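You operate a simulated robot arm through the tools that you are given. There is no shell and no other tool. Be economical: measure what you need, move in short steps, check, and stop when the job is done.

Carry out the task below with a simulated robot arm. There is one attempt and no reset: what you move stays moved.

TASK
Count the brown pegs on the spruce bench top, then put as many of the big brass screws from the spruce bench top on the clear pane.
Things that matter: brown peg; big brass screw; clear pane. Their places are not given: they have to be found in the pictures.

It is judged by the outcome, as a careful person would: the job done as asked, and still so three seconds after it is handed in. It fails if anything else is knocked over, pushed out of place, dropped, spilled or broken.

THE ROBOT
A 6-joint arm with a two-finger parallel gripper, fixed in place. Base frame: the origin is at the foot of the arm, x ahead of it, y to its left, z up; the work surface is at about z = 0. Lengths are in mm, angles in degrees, forces in N, time in s.
With the tool pointing down near the work surface it reaches from about 180 to 460 mm from the base axis. Its first joint turns from -70.0 to 70.0 degrees. Payload 1.9 kg.
Tool frame: the origin (TCP) lies between the finger pads and is the grasp point; the fingertips stand 23 mm ahead of it; z points along the fingers, y is the line along which they close. The gripper opens to 94 mm. The fingers are 38 mm wide and 10 mm thick; the gripper's body (54 by 96 mm) begins 39 mm behind the TCP.
Orientation is that of the tool frame in the base frame, as [roll, pitch, yaw] about the fixed x, y, z axes, in that order (R = Rz(yaw) Ry(pitch) Rx(roll)). With the fingers straight down and closing along the base's y, the tool's x points along the base's -x, its y along +y and its z along -z.

THE INTERFACE
- The arm moves only by the tool drive_tool. Its argument "motion" is a list of rows, each a list of 3 entries, a list of its own where there are three numbers: the shift along the tool's x, y, z in units of 20 mm (1.0 is 20 mm), then the turn about the tool's z in units of 4 degrees (1.0 is 4 degrees), then the gripper command, from -1 (fully open) to 1 (shut), values between in proportion. In form: [[[dx, dy, dz], yaw, claw], ...]. A call has 1 to 10 rows; each row shifts and turns the commanded pose from where the row before left it, along the tool's axes as they then stand. A call with a number of a shift or a turn outside -1 to 1 is refused whole. A row lasts 0.2 s, in which the tool goes at most 50 mm and 8.6 degrees; a call with a longer step from one row to the next is refused whole, and so is a gripper value outside its range. A pose out of reach is approached as far as the arm can. The call stops where the force on the tool passes 40 N (or 10 N more than at its start, if that is more) or the arm is blocked; 0.2 s more then pass. The fingers move at their own pace (about 108 mm/s each) and stop on an object; they squeeze with about 26 N. The grip force told is the motor's: it shows also when the fingers shut on nothing. Time passes only in rows, and 0.2 s behind the last, so rows that do not move let the fingers close. It gives the time, the measured TCP pose, the force on the tool (base axes), the opening and the grip force at its end, in the units of the frame above (readings bear some noise), and new pictures: "views" is both (left out), scene, wrist or none.
- Cameras (640 x 400 px; columns grow to the right, rows downward): "scene" is fixed at [41.4, 301.5, 425.9]; the picture's right is [-0.95, -0.30, 0.00], its down [-0.17, 0.54, -0.83] and it looks along [0.25, -0.79, -0.56] (base axes); focal length 214 px, centre (320, 200). "wrist" rides on the gripper at [-39, 0, -44] in the tool frame; the picture's right is [0.00, -1.00, 0.00], its down [0.97, 0.00, -0.24] and it looks along [0.24, 0.00, 0.97] (tool axes); focal length 218 px, centre (320, 200).
- measure_at(camera, pixels): for up to 12 pixels [column, row] of the newest picture of that camera ("zoom" is the newest enlarged one), the place [x, y, z] in the base frame of the surface seen there, good to about 2 mm, but the place of the scene camera against the robot may be out by one fixed shift of up to 18 mm in any direction. No time passes.
- zoom(camera, box): a new picture of the part [left, top, right, bottom] of that camera's present view, enlarged. No time passes.
- sign_off(): hands the job in; it is judged then, once.

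Work in short steps. Measure before you move; look again where a grasp or a placing could have gone wrong, and mend it. You have 60 turns and 120 pictures in all, the two below and enlarged ones among them. Open the gripper and draw the arm clear of the work before you hand the job in, unless the task says otherwise; then end with one line.

The tools are called as name(argument=value, ...) on one line, values as JSON. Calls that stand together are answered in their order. drive_tool: Moves the arm, as the interface text tells. Its arguments: {"type":"object","properties":{"motion":{"type":"array"},"views":{"type":"string","enum":["both","scene","wrist","none"]}},"required":["motion"]} The other tools are called the same way: measure_at (camera, pixels) gives the place of the surface under pixels of a picture; zoom (camera, box) takes an enlarged picture of a part of a camera's view; sign_off () hands the job in.

At the start:

```text
time: 0.0
tcp_pos: [243.1, -192.8, 303.6]
tcp_rot: [-180.0, 0.1, -180.0]
contact_force: [0.2, -0.6, 0.0]
finger_gap: 94.1
grasp_force: 0.0
```

scene: 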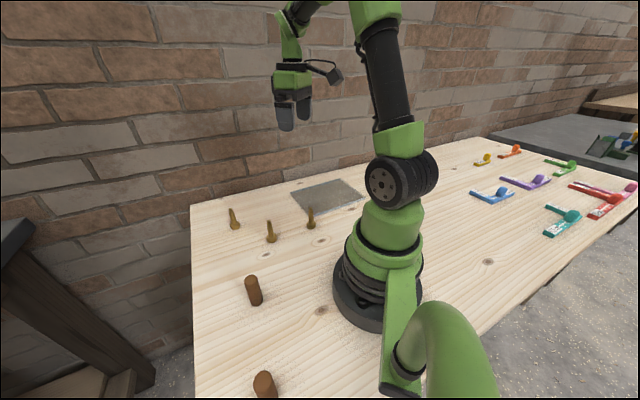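
wrist: 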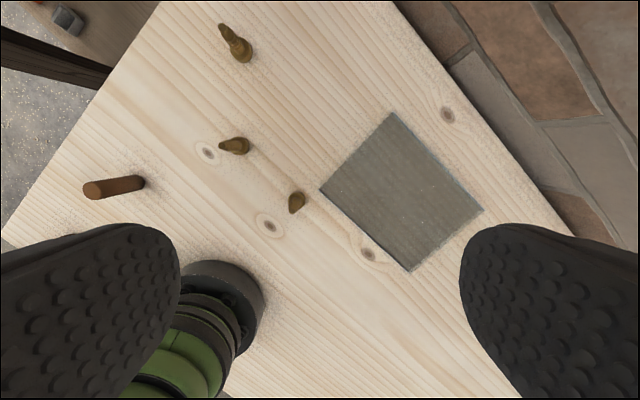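

Two brown pegs are visible in the scene at (253,290) and (264,385), with three brass screws near (234,218), (271,231) and (311,218). I'll zoom in to check their sizes and look for hidden pegs.

zoom(camera="scene", box=[190, 160, 390, 285])

zoom(camera="scene", box=[190, 260, 430, 400])

zoom(camera="wrist", box=[60, 0, 500, 275])

measure_at(camera="wrist", pixels=[[225, 30], [245, 58], [225, 146], [245, 148], [297, 205], [298, 195], [392, 112], [320, 188], [410, 270], [483, 210], [400, 190], [95, 190]])

measure_at(camera="scene", pixels=[[232, 210], [236, 227], [269, 222], [272, 241], [311, 210], [311, 227], [253, 280], [264, 378], [328, 195]])

```text
3.20 times, centred on (290, 222) of scene
```

zoom: 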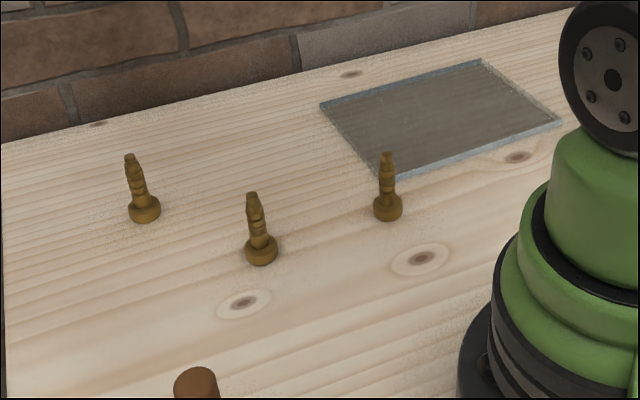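

```text
2.67 times, centred on (310, 330) of scene
```

zoom: 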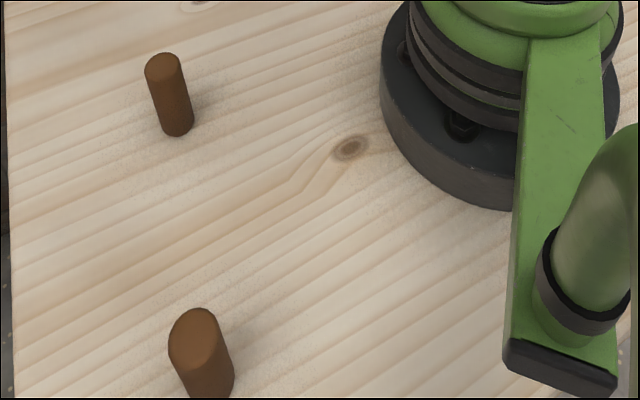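

```text
1.45 times, centred on (280, 138) of wrist
```

zoom: 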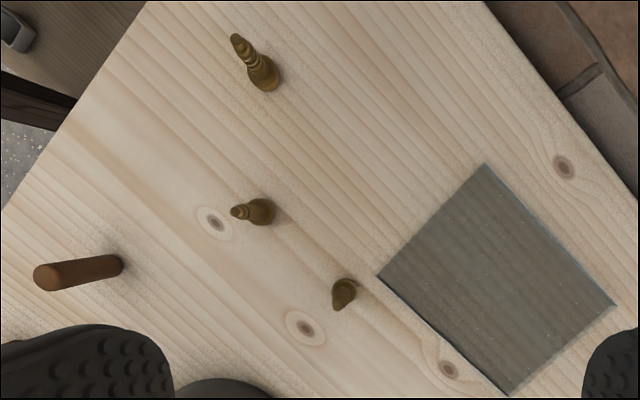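

```text
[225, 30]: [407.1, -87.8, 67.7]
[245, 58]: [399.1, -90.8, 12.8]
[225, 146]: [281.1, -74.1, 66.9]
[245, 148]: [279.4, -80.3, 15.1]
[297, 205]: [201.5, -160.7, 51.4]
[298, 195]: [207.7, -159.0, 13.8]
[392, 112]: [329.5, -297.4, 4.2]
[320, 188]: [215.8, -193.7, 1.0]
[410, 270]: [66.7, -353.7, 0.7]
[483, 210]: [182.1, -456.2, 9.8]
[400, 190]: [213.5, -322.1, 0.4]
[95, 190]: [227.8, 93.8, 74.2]
```

```text
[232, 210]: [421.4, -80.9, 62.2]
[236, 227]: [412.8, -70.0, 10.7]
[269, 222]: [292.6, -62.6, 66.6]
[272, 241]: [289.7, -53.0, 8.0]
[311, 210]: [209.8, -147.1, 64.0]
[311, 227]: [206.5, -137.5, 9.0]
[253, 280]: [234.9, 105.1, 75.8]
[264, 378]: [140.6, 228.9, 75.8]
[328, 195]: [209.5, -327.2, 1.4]
```

All three screws look alike, standing on their heads at roughly (400,-90), (280,-79) and (206,-159). The arm hides part of the bench, so I'll swing it to the left and count the pegs with both cameras.

drive_tool(motion=[[[0, 1, 0], 0, -1], [[0, 1, 0], 0, -1], [[0, 1, 0], 0, -1], [[0, 1, 0], 0, -1], [[0, 1, 0], 0, -1], [[0, 1, 0], 0, -1], [[0, 1, 0], 0, -1], [[0, 1, 0], 0, -1], [[0, 1, 0], 0, -1], [[0, 1, 0], 0, -1]])

drive_tool(motion=[[[0, 1, 0], 0, -1], [[0, 1, 0], 0, -1], [[0, 1, 0], 0, -1], [[0, 1, 0], 0, -1], [[0, 1, 0], 0, -1], [[0, 1, 0], 0, -1], [[0, 1, 0], 0, -1], [[0, 1, 0], 0, -1], [[0, 1, 0], 0, -1], [[0, 0, 0], 0, -1]])

```text
time: 2.2
tcp_pos: [243.6, 5.3, 305.4]
tcp_rot: [179.9, 0.1, -179.9]
contact_force: [0.1, -0.7, 0.7]
finger_gap: 94.0
grasp_force: 0.1
```

scene: 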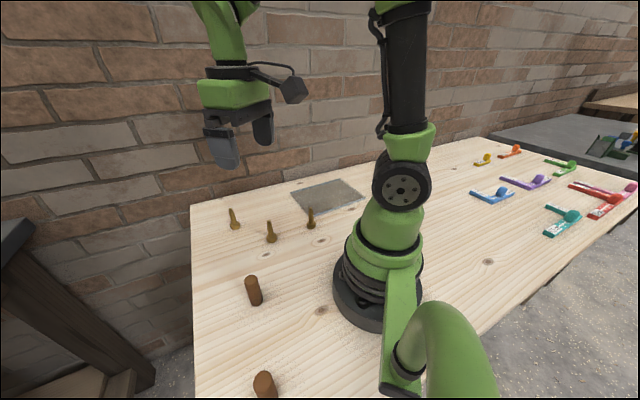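
wrist: 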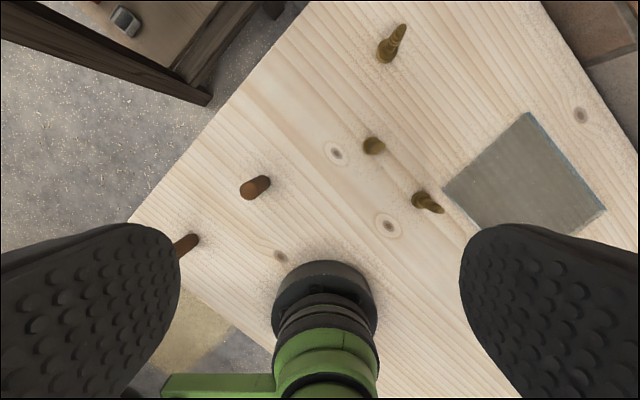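

```text
time: 4.4
tcp_pos: [241.3, 187.6, 304.6]
tcp_rot: [180.0, 0.1, -179.9]
contact_force: [-0.6, 0.3, -0.2]
finger_gap: 94.1
grasp_force: 0.1
```

scene: 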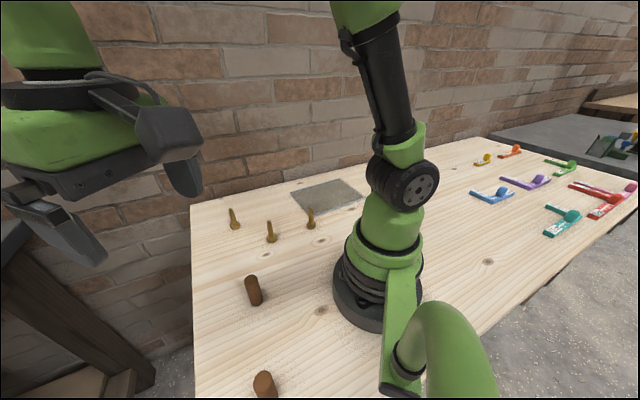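
wrist: 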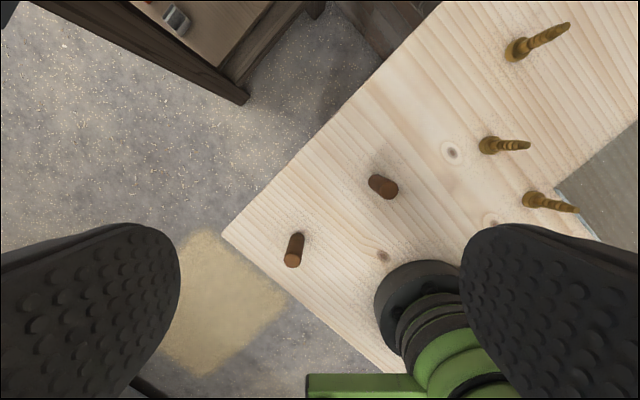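

Two pegs are on the left half of the bench. I still need the strip hidden behind the arm's shoulder, so I'll swing to the right and look there, and zoom in on the coloured items.

zoom(camera="scene", box=[420, 120, 640, 258])

drive_tool(motion=[[[0, -1, 0], 0, -1], [[0, -1, 0], 0, -1], [[0, -1, 0], 0, -1], [[0, -1, 0], 0, -1], [[0, -1, 0], 0, -1], [[0, -1, 0], 0, -1], [[0, -1, 0], 0, -1], [[0, -1, 0], 0, -1], [[0, -1, 0], 0, -1], [[0, -1, 0], 0, -1]], views="none")

drive_tool(motion=[[[0, -1, 0], 0, -1], [[0, -1, 0], 0, -1], [[0, -1, 0], 0, -1], [[0, -1, 0], 0, -1], [[0, -1, 0], 0, -1], [[0, -1, 0], 0, -1], [[0, -1, 0], 0, -1], [[0, -1, 0], 0, -1], [[0, -1, 0], 0, -1], [[0, -1, 0], 0, -1]], views="none")

drive_tool(motion=[[[0.5, -1, 0], 0, -1], [[0.5, -1, 0], 0, -1], [[0.5, -1, 0], 0, -1], [[0.5, -1, 0], 0, -1], [[0.5, -1, 0], 0, -1], [[1, 0, 0], 0, -1], [[0, 0, 0], 0, -1]])

```text
2.90 times, centred on (530, 189) of scene
```

zoom: 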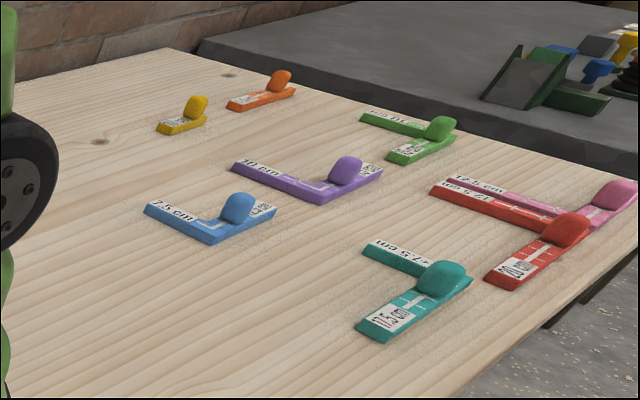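

```text
time: 6.6
tcp_pos: [243.4, -13.4, 304.1]
tcp_rot: [179.9, 0.1, -180.0]
contact_force: [0.9, 0.0, 0.2]
finger_gap: 94.0
grasp_force: 0.1
```

```text
time: 8.8
tcp_pos: [244.2, -213.0, 303.2]
tcp_rot: [179.9, 0.2, 179.9]
contact_force: [0.1, 0.7, -0.4]
finger_gap: 94.0
grasp_force: 0.0
```

```text
time: 10.4
tcp_pos: [172.1, -314.1, 302.8]
tcp_rot: [179.9, 0.0, -179.9]
contact_force: [0.4, 0.0, 0.3]
finger_gap: 94.0
grasp_force: 0.1
```

scene: 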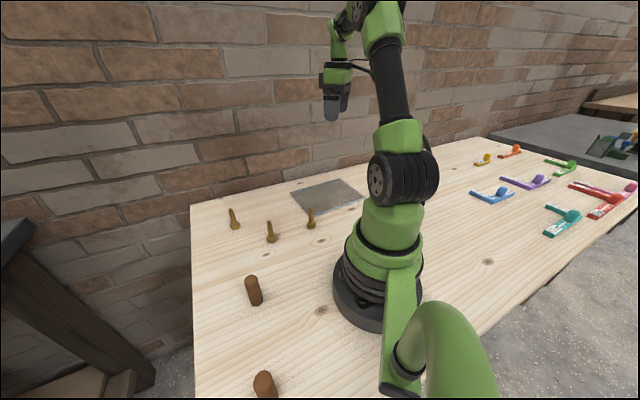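
wrist: 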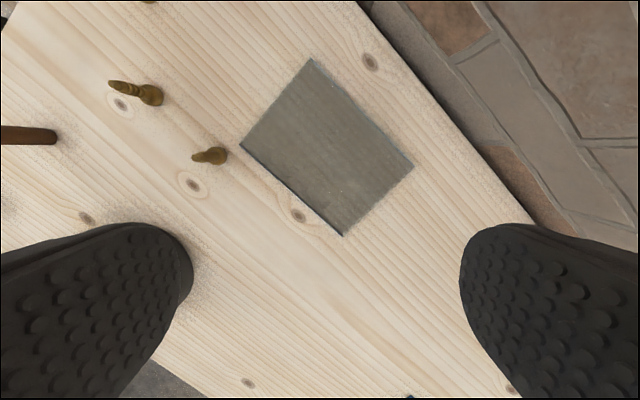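

No more pegs are visible behind the shoulder. I'll check which strip of bench next to the base is still hidden by the green tube.

measure_at(camera="scene", pixels=[[375, 340], [375, 390], [500, 310], [480, 320], [435, 290], [470, 300], [385, 350], [440, 340], [600, 235]])

measure_at(camera="wrist", pixels=[[140, 155], [155, 95], [152, 88], [114, 83], [218, 155], [222, 155], [197, 158], [313, 60], [240, 148], [342, 236], [413, 165], [210, 370]])

zoom(camera="wrist", box=[80, 40, 440, 265])

```text
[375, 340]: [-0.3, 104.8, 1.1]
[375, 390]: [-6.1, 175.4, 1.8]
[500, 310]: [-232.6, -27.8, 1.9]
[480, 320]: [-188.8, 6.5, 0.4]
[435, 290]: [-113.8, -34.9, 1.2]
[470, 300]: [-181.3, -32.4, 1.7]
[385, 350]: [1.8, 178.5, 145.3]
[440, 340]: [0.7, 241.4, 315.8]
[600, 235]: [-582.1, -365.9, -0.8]
```

```text
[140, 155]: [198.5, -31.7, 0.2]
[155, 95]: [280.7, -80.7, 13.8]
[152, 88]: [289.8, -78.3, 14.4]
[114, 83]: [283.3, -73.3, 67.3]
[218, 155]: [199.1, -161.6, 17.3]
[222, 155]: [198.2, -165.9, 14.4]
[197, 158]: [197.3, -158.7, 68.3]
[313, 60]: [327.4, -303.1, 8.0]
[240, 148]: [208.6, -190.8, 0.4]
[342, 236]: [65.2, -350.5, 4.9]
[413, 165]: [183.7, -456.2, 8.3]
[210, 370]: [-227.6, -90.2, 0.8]
```

```text
1.78 times, centred on (260, 152) of wrist
```

zoom: 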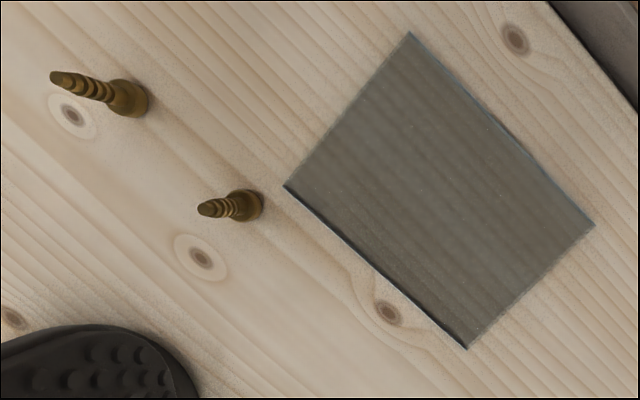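

The scene and wrist views now cover the whole bench and show exactly 2 brown pegs, so I need two of the three screws on the pane. Pane corners are about (328,-300), (212,-192), (66,-352) and (183,-456). I'll hover over the nearest screw at about (202,-160) with the opening at about 60 mm.

drive_tool(motion=[[[-0.19, 0.96, 0.95], 0, -0.28], [[-0.19, 0.96, 0.95], 0, -0.28], [[-0.19, 0.96, 0.95], 0, -0.28], [[-0.19, 0.96, 0.95], 0, -0.28], [[-0.19, 0.96, 0.95], 0, -0.28], [[-0.19, 0.96, 0.95], 0, -0.28], [[-0.19, 0.96, 0.95], 0, -0.28], [[-0.19, 0.96, 0.95], 0, -0.28], [[0, 0, 0], 0, -0.28]])

```text
time: 12.4
tcp_pos: [205.7, -161.9, 152.6]
tcp_rot: [180.0, 0.1, 180.0]
contact_force: [0.4, -0.1, 0.0]
finger_gap: 60.3
grasp_force: 0.0
```

scene: 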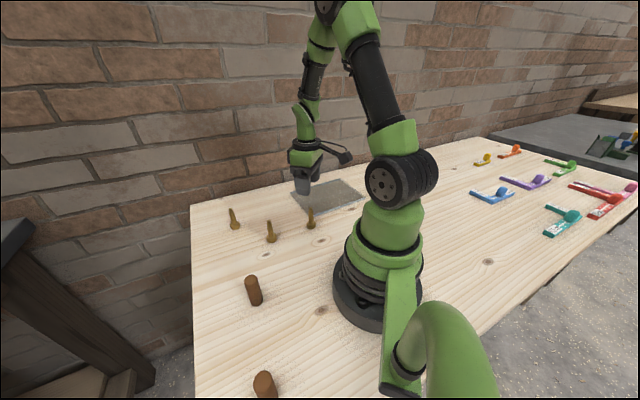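
wrist: 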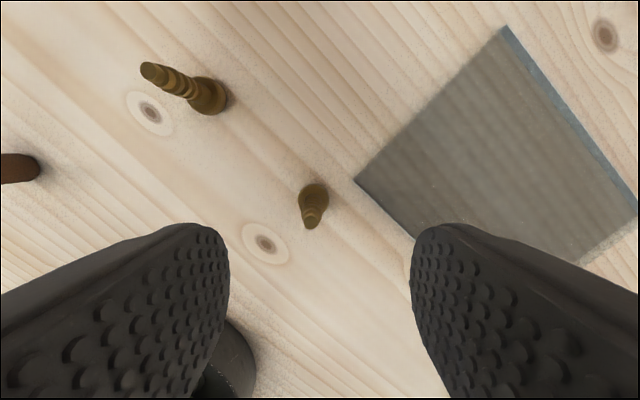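

zoom(camera="wrist", box=[250, 160, 380, 241])

measure_at(camera="wrist", pixels=[[299, 195], [327, 195], [313, 184], [313, 195], [311, 222], [311, 215], [311, 208], [307, 222], [317, 222], [510, 60], [505, 28], [620, 200]])

```text
4.92 times, centred on (315, 200) of wrist
```

zoom: 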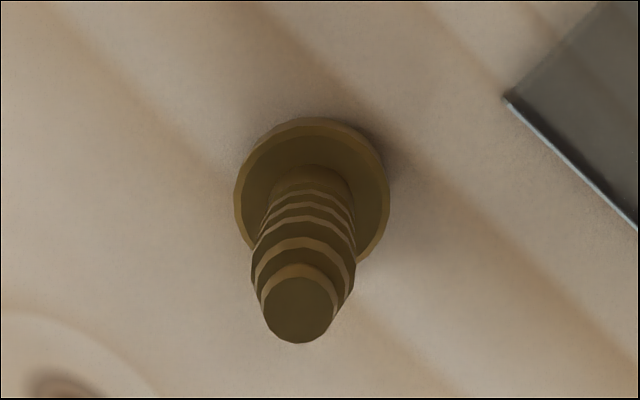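

```text
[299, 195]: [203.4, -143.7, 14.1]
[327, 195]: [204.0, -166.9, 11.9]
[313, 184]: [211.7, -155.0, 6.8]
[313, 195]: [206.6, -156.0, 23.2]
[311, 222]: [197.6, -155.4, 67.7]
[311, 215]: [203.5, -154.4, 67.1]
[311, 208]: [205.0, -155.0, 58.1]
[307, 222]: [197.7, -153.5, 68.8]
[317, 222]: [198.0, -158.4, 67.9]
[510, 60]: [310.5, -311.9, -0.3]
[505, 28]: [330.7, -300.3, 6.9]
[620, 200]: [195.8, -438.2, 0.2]
```

The head is a disc of about 24 mm topping at z≈14, the shaft is about 14 mm thick, and the axis is at about (200.5,-155.5). I'll centre on it and descend to TCP z≈40, gripping the shaft just above the head.

drive_tool(motion=[[[0.25, 0.32, 0], 0, -0.28], [[0, 0, 0.8], 0, -0.28], [[0, 0, 0.8], 0, -0.28], [[0, 0, 0.6], 0, -0.28], [[0, 0, 0], 0, -0.28]], views="wrist")

```text
time: 13.6
tcp_pos: [200.6, -153.8, 107.1]
tcp_rot: [179.9, 0.2, 180.0]
contact_force: [-1.2, 0.9, 0.2]
finger_gap: 60.2
grasp_force: 0.1
```

wrist: 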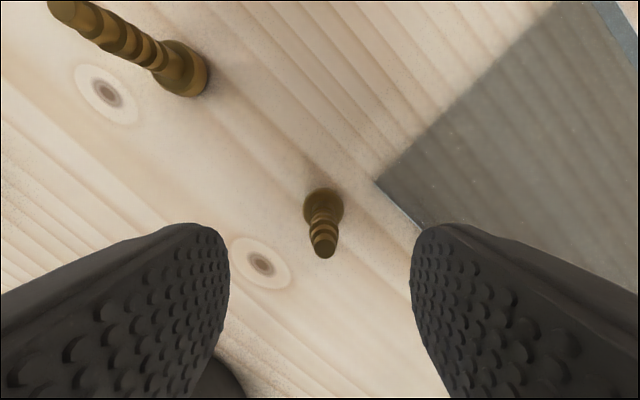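

The screw is centred between the fingers at column 322. I'll descend 67 mm and close.

drive_tool(motion=[[[0.1, -0.05, 0.8], 0, -0.28], [[0, 0, 0.8], 0, -0.28], [[0, 0, 0.8], 0, -0.28], [[0, 0, 0.6], 0, -0.28], [[0, 0, 0.33], 0, -0.28], [[0, 0, 0], 0, -0.28]], views="none")

drive_tool(motion=[[[0, 0, 0], 0, 0.2], [[0, 0, 0], 0, 0.5], [[0, 0, 0], 0, 1], [[0, 0, 0], 0, 1]])

```text
time: 15.0
tcp_pos: [198.0, -153.4, 42.1]
tcp_rot: [-180.0, 0.2, 180.0]
contact_force: [-0.5, -0.9, -0.4]
finger_gap: 60.2
grasp_force: 0.0
```

```text
time: 16.0
tcp_pos: [197.4, -154.9, 41.5]
tcp_rot: [180.0, 0.1, 180.0]
contact_force: [-0.2, 0.0, 0.0]
finger_gap: 13.9
grasp_force: 26.2
```

scene: 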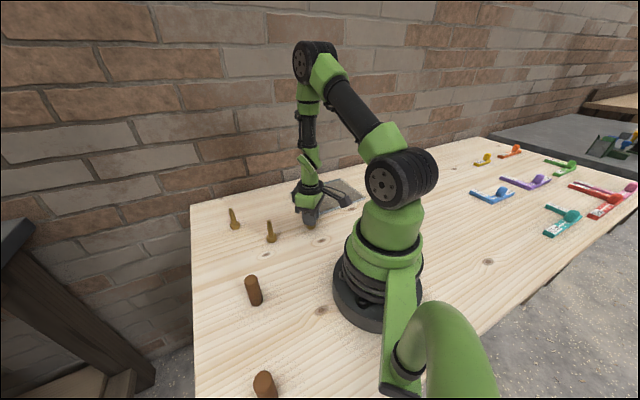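
wrist: 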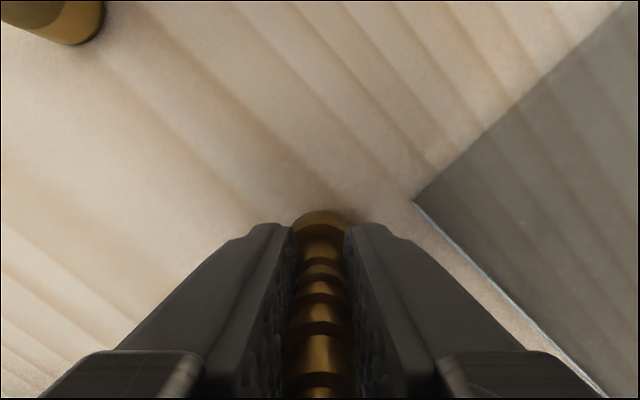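

The screw is gripped at 13.9 mm. I'll lift it 60 mm, then carry it over the pane to about (155,-330).

drive_tool(motion=[[[0, 0, -0.5], 0, 1], [[0, 0, -0.8], 0, 1], [[0, 0, -0.9], 0, 1], [[0, 0, -0.8], 0, 1], [[0, 0, 0], 0, 1]], views="wrist")

drive_tool(motion=[[[0.1, -0.5, 0], 0, 1], [[0.2, -0.9, 0], 0, 1], [[0.25, -1, 0], 0, 1], [[0.25, -1, 0], 0, 1], [[0.25, -1, 0], 0, 1], [[0.25, -1, 0], 0, 1], [[0.25, -1, 0], 0, 1], [[0.25, -1, 0], 0, 1], [[0.2, -0.85, 0], 0, 1], [[0.1, -0.5, 0], 0, 1]])

```text
time: 17.2
tcp_pos: [195.9, -153.7, 101.5]
tcp_rot: [179.9, 0.1, -180.0]
contact_force: [-0.4, -0.4, -1.3]
finger_gap: 13.8
grasp_force: 26.2
```

wrist: 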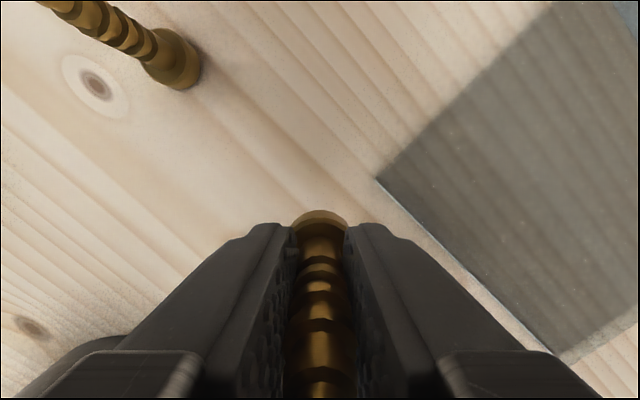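

```text
time: 19.4
tcp_pos: [154.2, -331.6, 102.0]
tcp_rot: [-180.0, 0.1, -179.9]
contact_force: [0.3, -0.1, -0.5]
finger_gap: 13.8
grasp_force: 25.9
```

scene: 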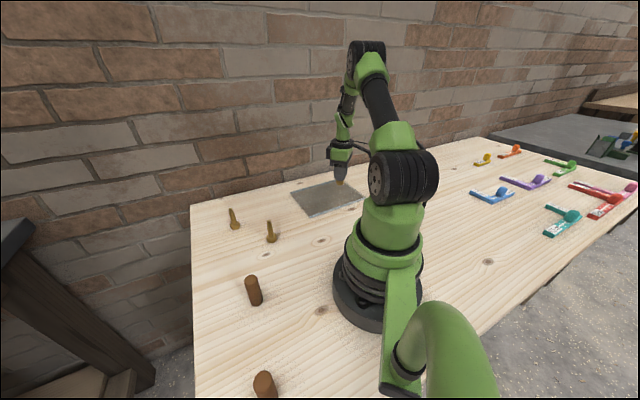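
wrist: 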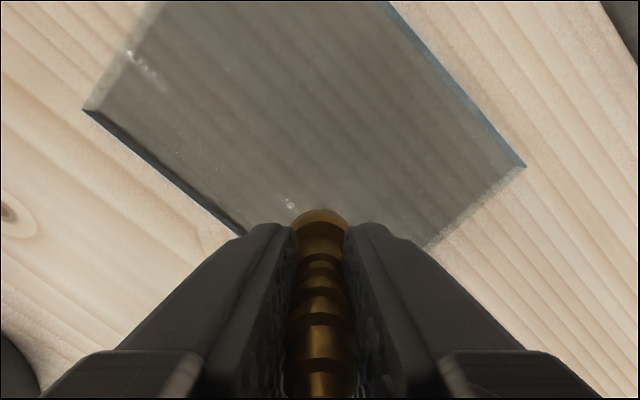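

The screw is held upright over the pane. I'll check the pane's edges and thickness before lowering.

measure_at(camera="wrist", pixels=[[86, 110], [522, 165], [430, 245], [235, 232], [170, 180], [173, 176], [460, 95], [290, 205], [132, 55]])

zoom(camera="wrist", box=[70, 80, 330, 243])

```text
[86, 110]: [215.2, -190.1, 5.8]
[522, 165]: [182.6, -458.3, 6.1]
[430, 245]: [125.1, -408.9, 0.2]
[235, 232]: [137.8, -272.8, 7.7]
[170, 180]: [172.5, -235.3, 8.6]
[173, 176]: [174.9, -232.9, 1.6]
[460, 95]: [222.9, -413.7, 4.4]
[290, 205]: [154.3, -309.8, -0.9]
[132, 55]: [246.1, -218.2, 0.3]
```

```text
2.45 times, centred on (200, 162) of wrist
```

zoom: 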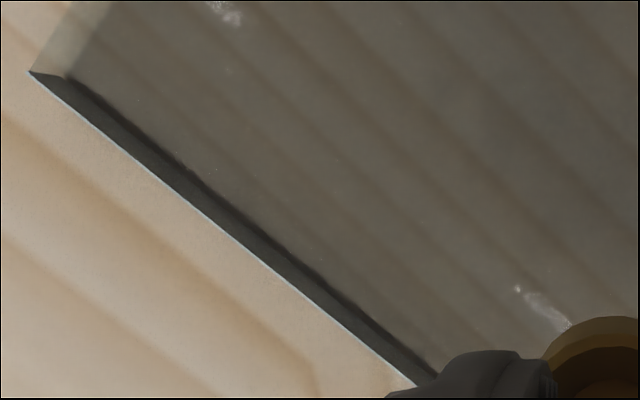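

The pane's top is at z≈8, and the target is well inside its edges. I'll lower to about 5 mm above the pane, then creep down until contact.

drive_tool(motion=[[[0, 0, 0.6], 0, 1], [[0, 0, 0.7], 0, 1], [[0, 0, 0.6], 0, 1], [[0, 0, 0.4], 0, 1], [[0, 0, 0], 0, 1]], views="none")

drive_tool(motion=[[[0, 0, 0.08], 0, 1], [[0, 0, 0.07], 0, 1], [[0, 0, 0], 0, 1]], views="wrist")

```text
time: 20.6
tcp_pos: [155.6, -329.2, 53.6]
tcp_rot: [179.9, 0.0, -180.0]
contact_force: [-0.2, -1.0, -0.4]
finger_gap: 14.1
grasp_force: 25.8
```

```text
time: 21.4
tcp_pos: [156.2, -330.3, 51.8]
tcp_rot: [-179.9, 0.2, 180.0]
contact_force: [-1.0, 1.9, 17.8]
finger_gap: 13.7
grasp_force: 26.3
```

wrist: 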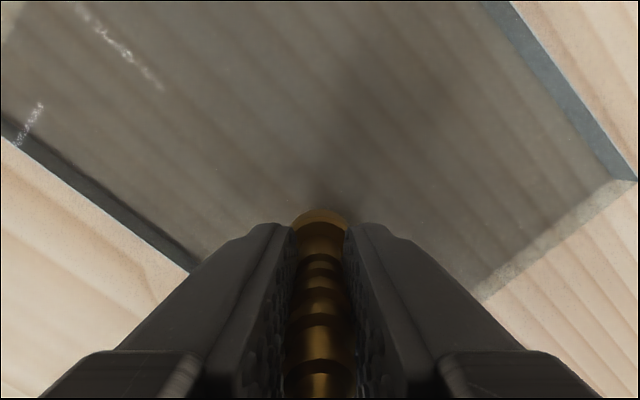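

Contact reads 17.8 N, so the screw is seated. I'll back off slightly, open gently, and check.

drive_tool(motion=[[[0, 0, -0.05], 0, 1], [[0, 0, 0], 0, 0.6], [[0, 0, 0], 0, 0.4], [[0, 0, 0], 0, 0.1], [[0, 0, 0], 0, -0.1], [[0, 0, 0], 0, -0.1]])

```text
time: 22.8
tcp_pos: [155.9, -329.7, 53.1]
tcp_rot: [180.0, 0.1, 179.9]
contact_force: [0.3, 0.8, 0.0]
finger_gap: 51.6
grasp_force: 0.1
```

scene: 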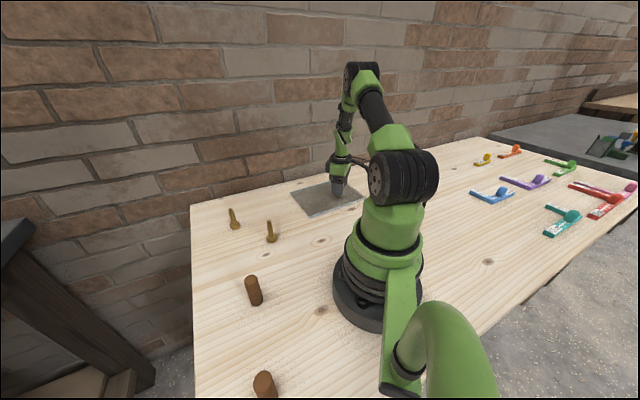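
wrist: 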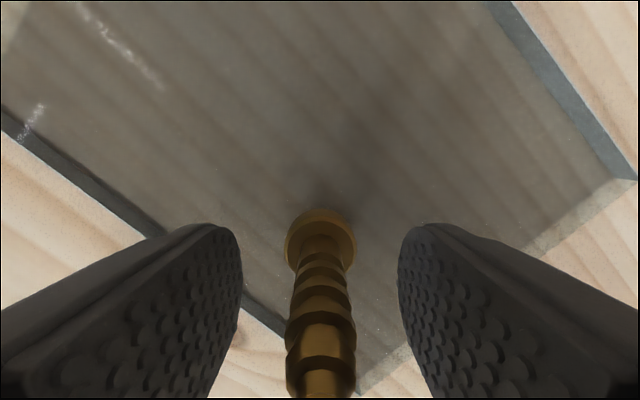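

The screw is standing upright. I'll rise straight up, then travel to the next screw near (281,-77).

drive_tool(motion=[[[0, 0, -0.6], 0, -0.1], [[0, 0, -1], 0, -0.1], [[0, 0, -1], 0, -0.1], [[0, 0, -1], 0, -0.1], [[0, 0, -1], 0, -0.1], [[0, 0, -0.4], 0, -0.28], [[0, 0, 0], 0, -0.28]])

drive_tool(motion=[[[-0.45, 0.97, 0], 0, -0.28], [[-0.45, 0.97, 0], 0, -0.28], [[-0.45, 0.97, 0], 0, -0.28], [[-0.45, 0.97, 0], 0, -0.28], [[-0.45, 0.97, 0], 0, -0.28], [[-0.45, 0.97, 0], 0, -0.28], [[-0.45, 0.97, 0], 0, -0.28]], views="none")

drive_tool(motion=[[[-0.5, 0.97, 0], 0, -0.28], [[-0.5, 0.97, 0], 0, -0.28], [[-0.5, 0.97, 0], 0, -0.28], [[-0.5, 0.97, 0], 0, -0.28], [[-0.5, 0.97, 0], 0, -0.28], [[-0.6, 0.97, 0], 0, -0.28], [[0, 0, 0], 0, -0.28]])

```text
time: 24.4
tcp_pos: [155.5, -329.0, 153.3]
tcp_rot: [179.8, 0.1, -180.0]
contact_force: [0.2, -0.1, 0.4]
finger_gap: 60.3
grasp_force: 0.0
```

scene: 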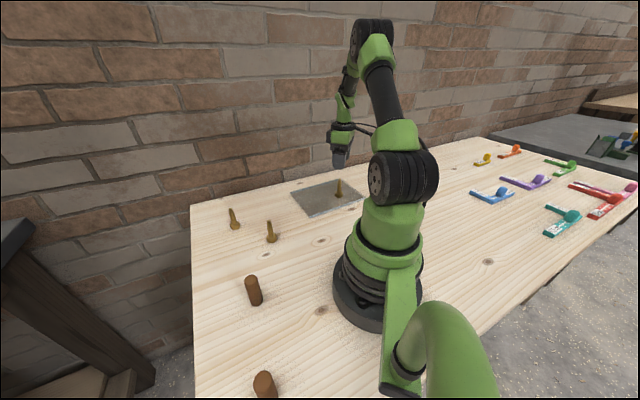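
wrist: 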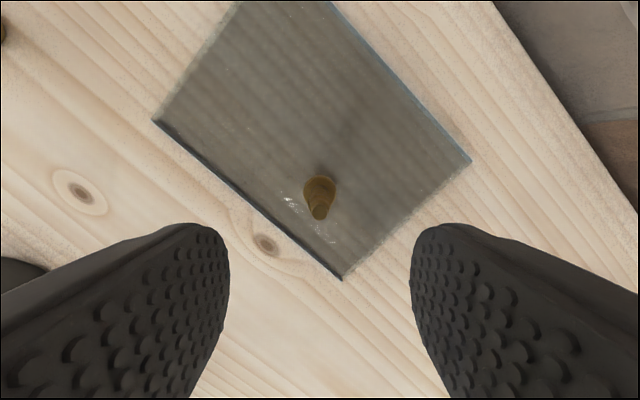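

```text
time: 26.0
tcp_pos: [217.9, -192.0, 152.1]
tcp_rot: [180.0, 0.0, 179.9]
contact_force: [-0.2, -0.5, 0.3]
finger_gap: 60.4
grasp_force: 0.1
```

```text
time: 27.6
tcp_pos: [280.5, -76.8, 153.2]
tcp_rot: [179.8, 0.1, 179.9]
contact_force: [0.8, 0.4, 0.0]
finger_gap: 60.3
grasp_force: 0.2
```

scene: 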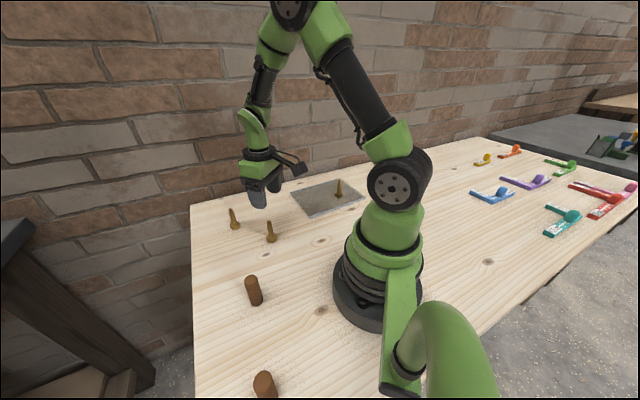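
wrist: 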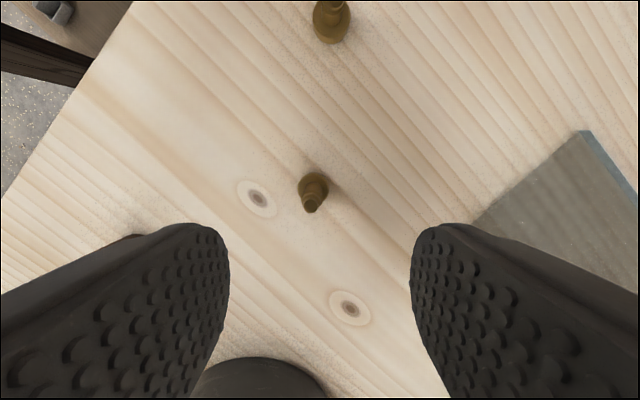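

measure_at(camera="wrist", pixels=[[312, 206], [312, 209], [308, 206], [316, 206], [300, 187], [326, 187], [314, 174]])

zoom(camera="wrist", box=[250, 150, 380, 231])

```text
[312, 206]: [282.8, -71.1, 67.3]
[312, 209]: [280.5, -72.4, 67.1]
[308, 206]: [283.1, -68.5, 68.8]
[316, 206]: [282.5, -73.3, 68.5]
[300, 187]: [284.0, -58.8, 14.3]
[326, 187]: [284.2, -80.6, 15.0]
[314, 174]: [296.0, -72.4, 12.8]
```

```text
4.92 times, centred on (315, 190) of wrist
```

zoom: 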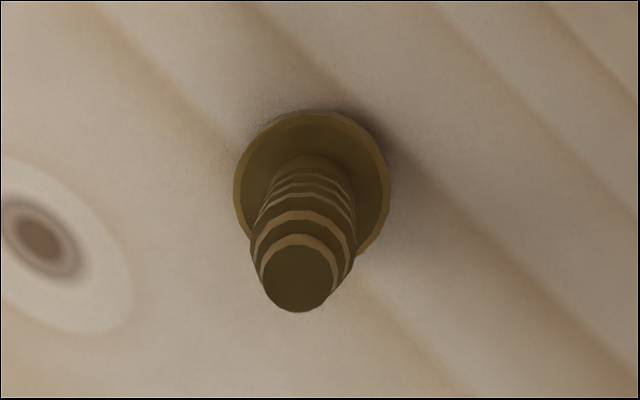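

The second screw's axis is at about (283,-71). I'll centre on it and descend to z≈41.

drive_tool(motion=[[[-0.13, 0.27, 0], 0, -0.28], [[0, 0, 0.8], 0, -0.28], [[0, 0, 0.8], 0, -0.28], [[0, 0, 0.6], 0, -0.28], [[0, 0, 0], 0, -0.28]], views="wrist")

```text
time: 28.8
tcp_pos: [281.5, -70.5, 108.1]
tcp_rot: [179.9, 0.1, -180.0]
contact_force: [-0.6, 1.2, 0.3]
finger_gap: 60.3
grasp_force: 0.0
```

wrist: 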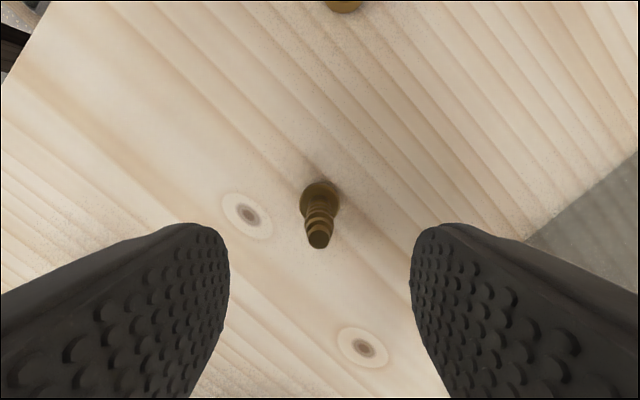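

It is centred at column 319. I'll descend 66 mm and close.

drive_tool(motion=[[[-0.05, 0, 0.8], 0, -0.28], [[0, 0, 0.8], 0, -0.28], [[0, 0, 0.8], 0, -0.28], [[0, 0, 0.6], 0, -0.28], [[0, 0, 0.33], 0, -0.28], [[0, 0, 0], 0, -0.28]], views="none")

drive_tool(motion=[[[0, 0, 0], 0, 0.2], [[0, 0, 0], 0, 0.5], [[0, 0, 0], 0, 1], [[0, 0, 0], 0, 1]], views="wrist")

drive_tool(motion=[[[0, 0, -0.5], 0, 1], [[0, 0, -0.8], 0, 1], [[0, 0, -0.9], 0, 1], [[0, 0, -0.8], 0, 1], [[0, 0, 0], 0, 1]], views="wrist")

```text
time: 30.2
tcp_pos: [283.9, -70.8, 42.2]
tcp_rot: [179.9, 0.1, -180.0]
contact_force: [0.0, 0.3, 0.7]
finger_gap: 60.1
grasp_force: 0.1
```

```text
time: 31.2
tcp_pos: [283.1, -72.9, 42.5]
tcp_rot: [180.0, 0.1, -180.0]
contact_force: [0.7, 0.5, 1.0]
finger_gap: 13.5
grasp_force: 26.0
```

wrist: 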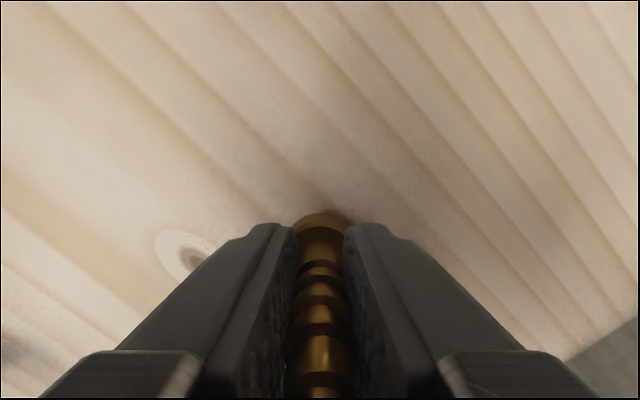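

```text
time: 32.4
tcp_pos: [283.4, -72.2, 102.8]
tcp_rot: [179.9, 0.1, 180.0]
contact_force: [-0.2, -0.8, -0.9]
finger_gap: 13.8
grasp_force: 26.0
```

wrist: 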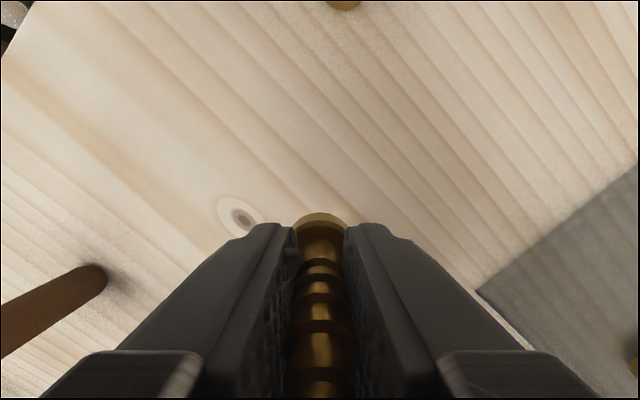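

The second screw is held. I'll carry it to about (250,-285), roughly 100 mm from the first screw and well inside the pane.

drive_tool(motion=[[[0.1, -0.5, 0], 0, 1], [[0.13, -0.9, 0], 0, 1], [[0.15, -1, 0], 0, 1], [[0.15, -1, 0], 0, 1], [[0.15, -1, 0], 0, 1], [[0.15, -1, 0], 0, 1], [[0.15, -1, 0], 0, 1], [[0.15, -1, 0], 0, 1], [[0.15, -1, 0], 0, 1], [[0.15, -1, 0], 0, 1]], views="none")

drive_tool(motion=[[[0.12, -0.8, 0], 0, 1], [[0.1, -0.45, 0], 0, 1], [[0, 0, 0], 0, 1]])

```text
time: 34.6
tcp_pos: [254.8, -259.9, 102.7]
tcp_rot: [179.8, 0.1, 180.0]
contact_force: [0.0, 0.0, 0.2]
finger_gap: 14.8
grasp_force: 0.1
```

```text
time: 35.4
tcp_pos: [251.3, -284.4, 101.2]
tcp_rot: [179.9, 0.1, 180.0]
contact_force: [0.2, 0.0, 0.5]
finger_gap: 0.2
grasp_force: 25.9
```

scene: 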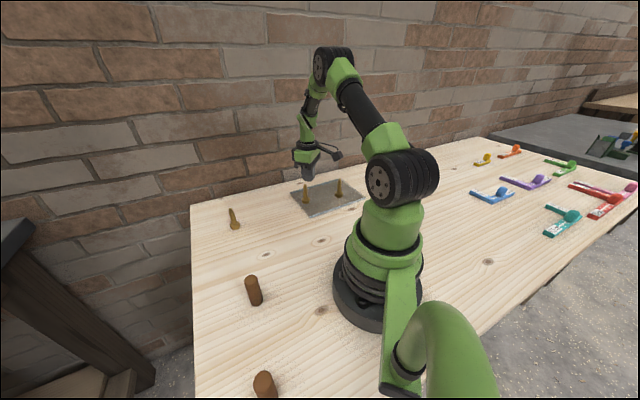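
wrist: 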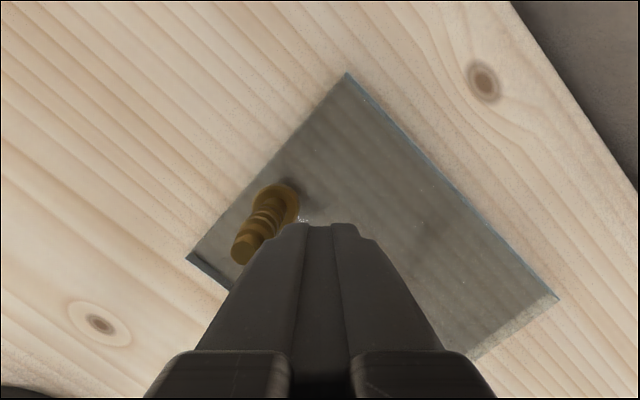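

The grip failed on the way and the screw came off over the pane. It is now at (305,193) in the scene, and I need to see whether it is standing, intact and clear of the fingers.

zoom(camera="scene", box=[270, 150, 380, 219])

zoom(camera="wrist", box=[180, 130, 380, 280])

measure_at(camera="wrist", pixels=[[240, 250], [248, 240], [262, 215], [285, 195], [297, 205], [190, 260], [346, 75]])

```text
5.80 times, centred on (325, 184) of scene
```

zoom: 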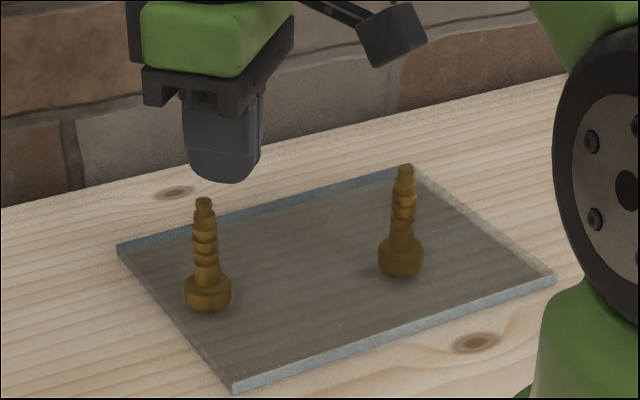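

```text
2.67 times, centred on (280, 205) of wrist
```

zoom: 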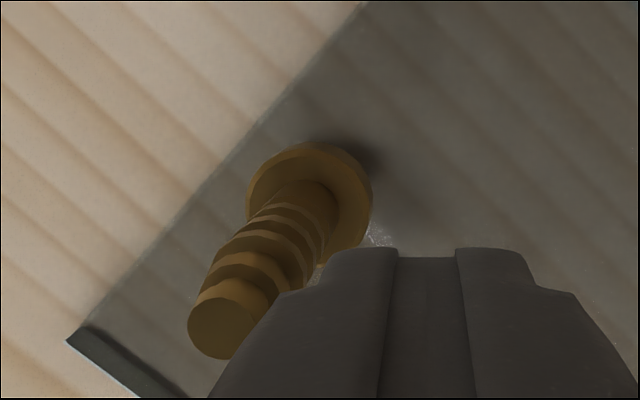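

```text
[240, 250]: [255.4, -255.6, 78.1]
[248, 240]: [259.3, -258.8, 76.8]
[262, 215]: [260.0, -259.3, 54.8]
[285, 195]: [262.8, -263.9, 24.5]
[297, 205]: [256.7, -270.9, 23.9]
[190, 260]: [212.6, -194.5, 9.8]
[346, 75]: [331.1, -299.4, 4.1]
```

The slipped screw is standing upright on the pane at about (257,-258). Its head is about 6 mm inside the nearest edge and the first screw is undisturbed, so I won't touch it again. I'll rise straight up before opening the fingers.

drive_tool(motion=[[[0, 0, -0.6], 0, 1], [[0, 0, -1], 0, 1], [[0, 0, -1], 0, 1], [[0, 0, -1], 0, 1], [[0, 0, -1], 0, 1], [[0, 0, -1], 0, 1], [[0, 0, -1], 0, -1], [[0, 0, -1], 0, -1], [[0, 0, -1], 0, -1], [[0, 0, -1], 0, -1]])

zoom(camera="scene", box=[190, 150, 390, 275])

zoom(camera="wrist", box=[160, 60, 480, 260])

```text
time: 37.6
tcp_pos: [249.8, -284.9, 295.8]
tcp_rot: [179.9, 0.2, -180.0]
contact_force: [0.1, -0.4, -0.5]
finger_gap: 93.9
grasp_force: 0.1
```

scene: 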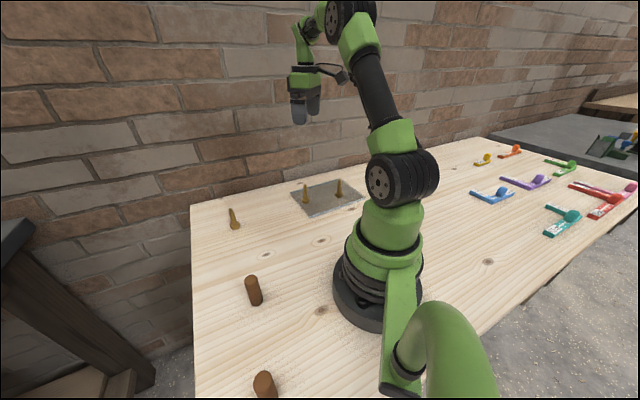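
wrist: 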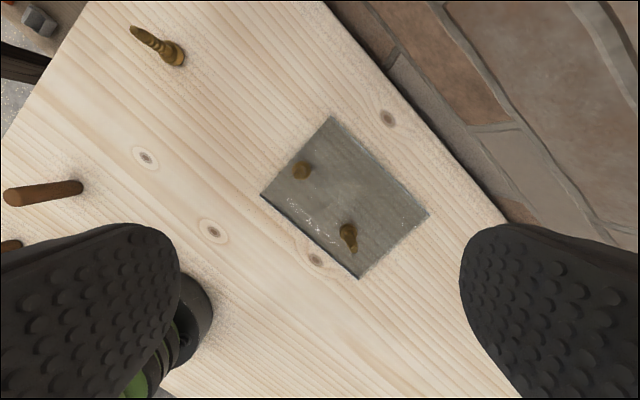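

```text
3.20 times, centred on (290, 212) of scene
```

zoom: 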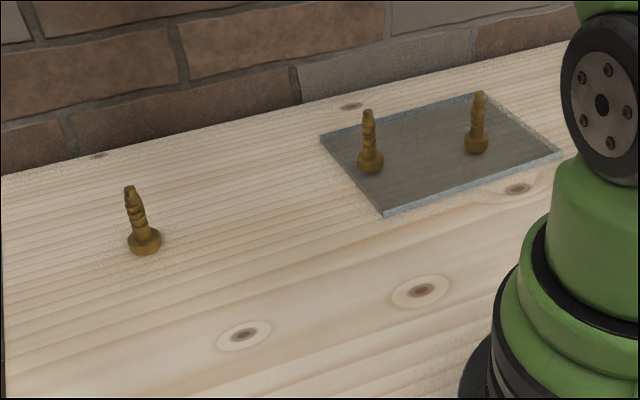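

```text
2.00 times, centred on (320, 160) of wrist
```

zoom: 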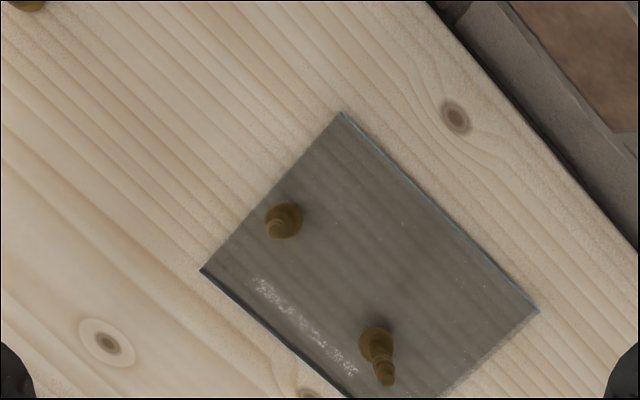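

Two screws stand fully on the unbroken pane, the third screw and both pegs are where they were, and the arm is clear with the gripper open. I'll hand the job in.

sign_off()

```text
The job is handed in.
```

I counted 2 brown pegs and put 2 big brass screws on the clear pane, both standing upright; the second slipped from the grip over the pane and landed upright about 6 mm inside the pane's edge, so I left it there.
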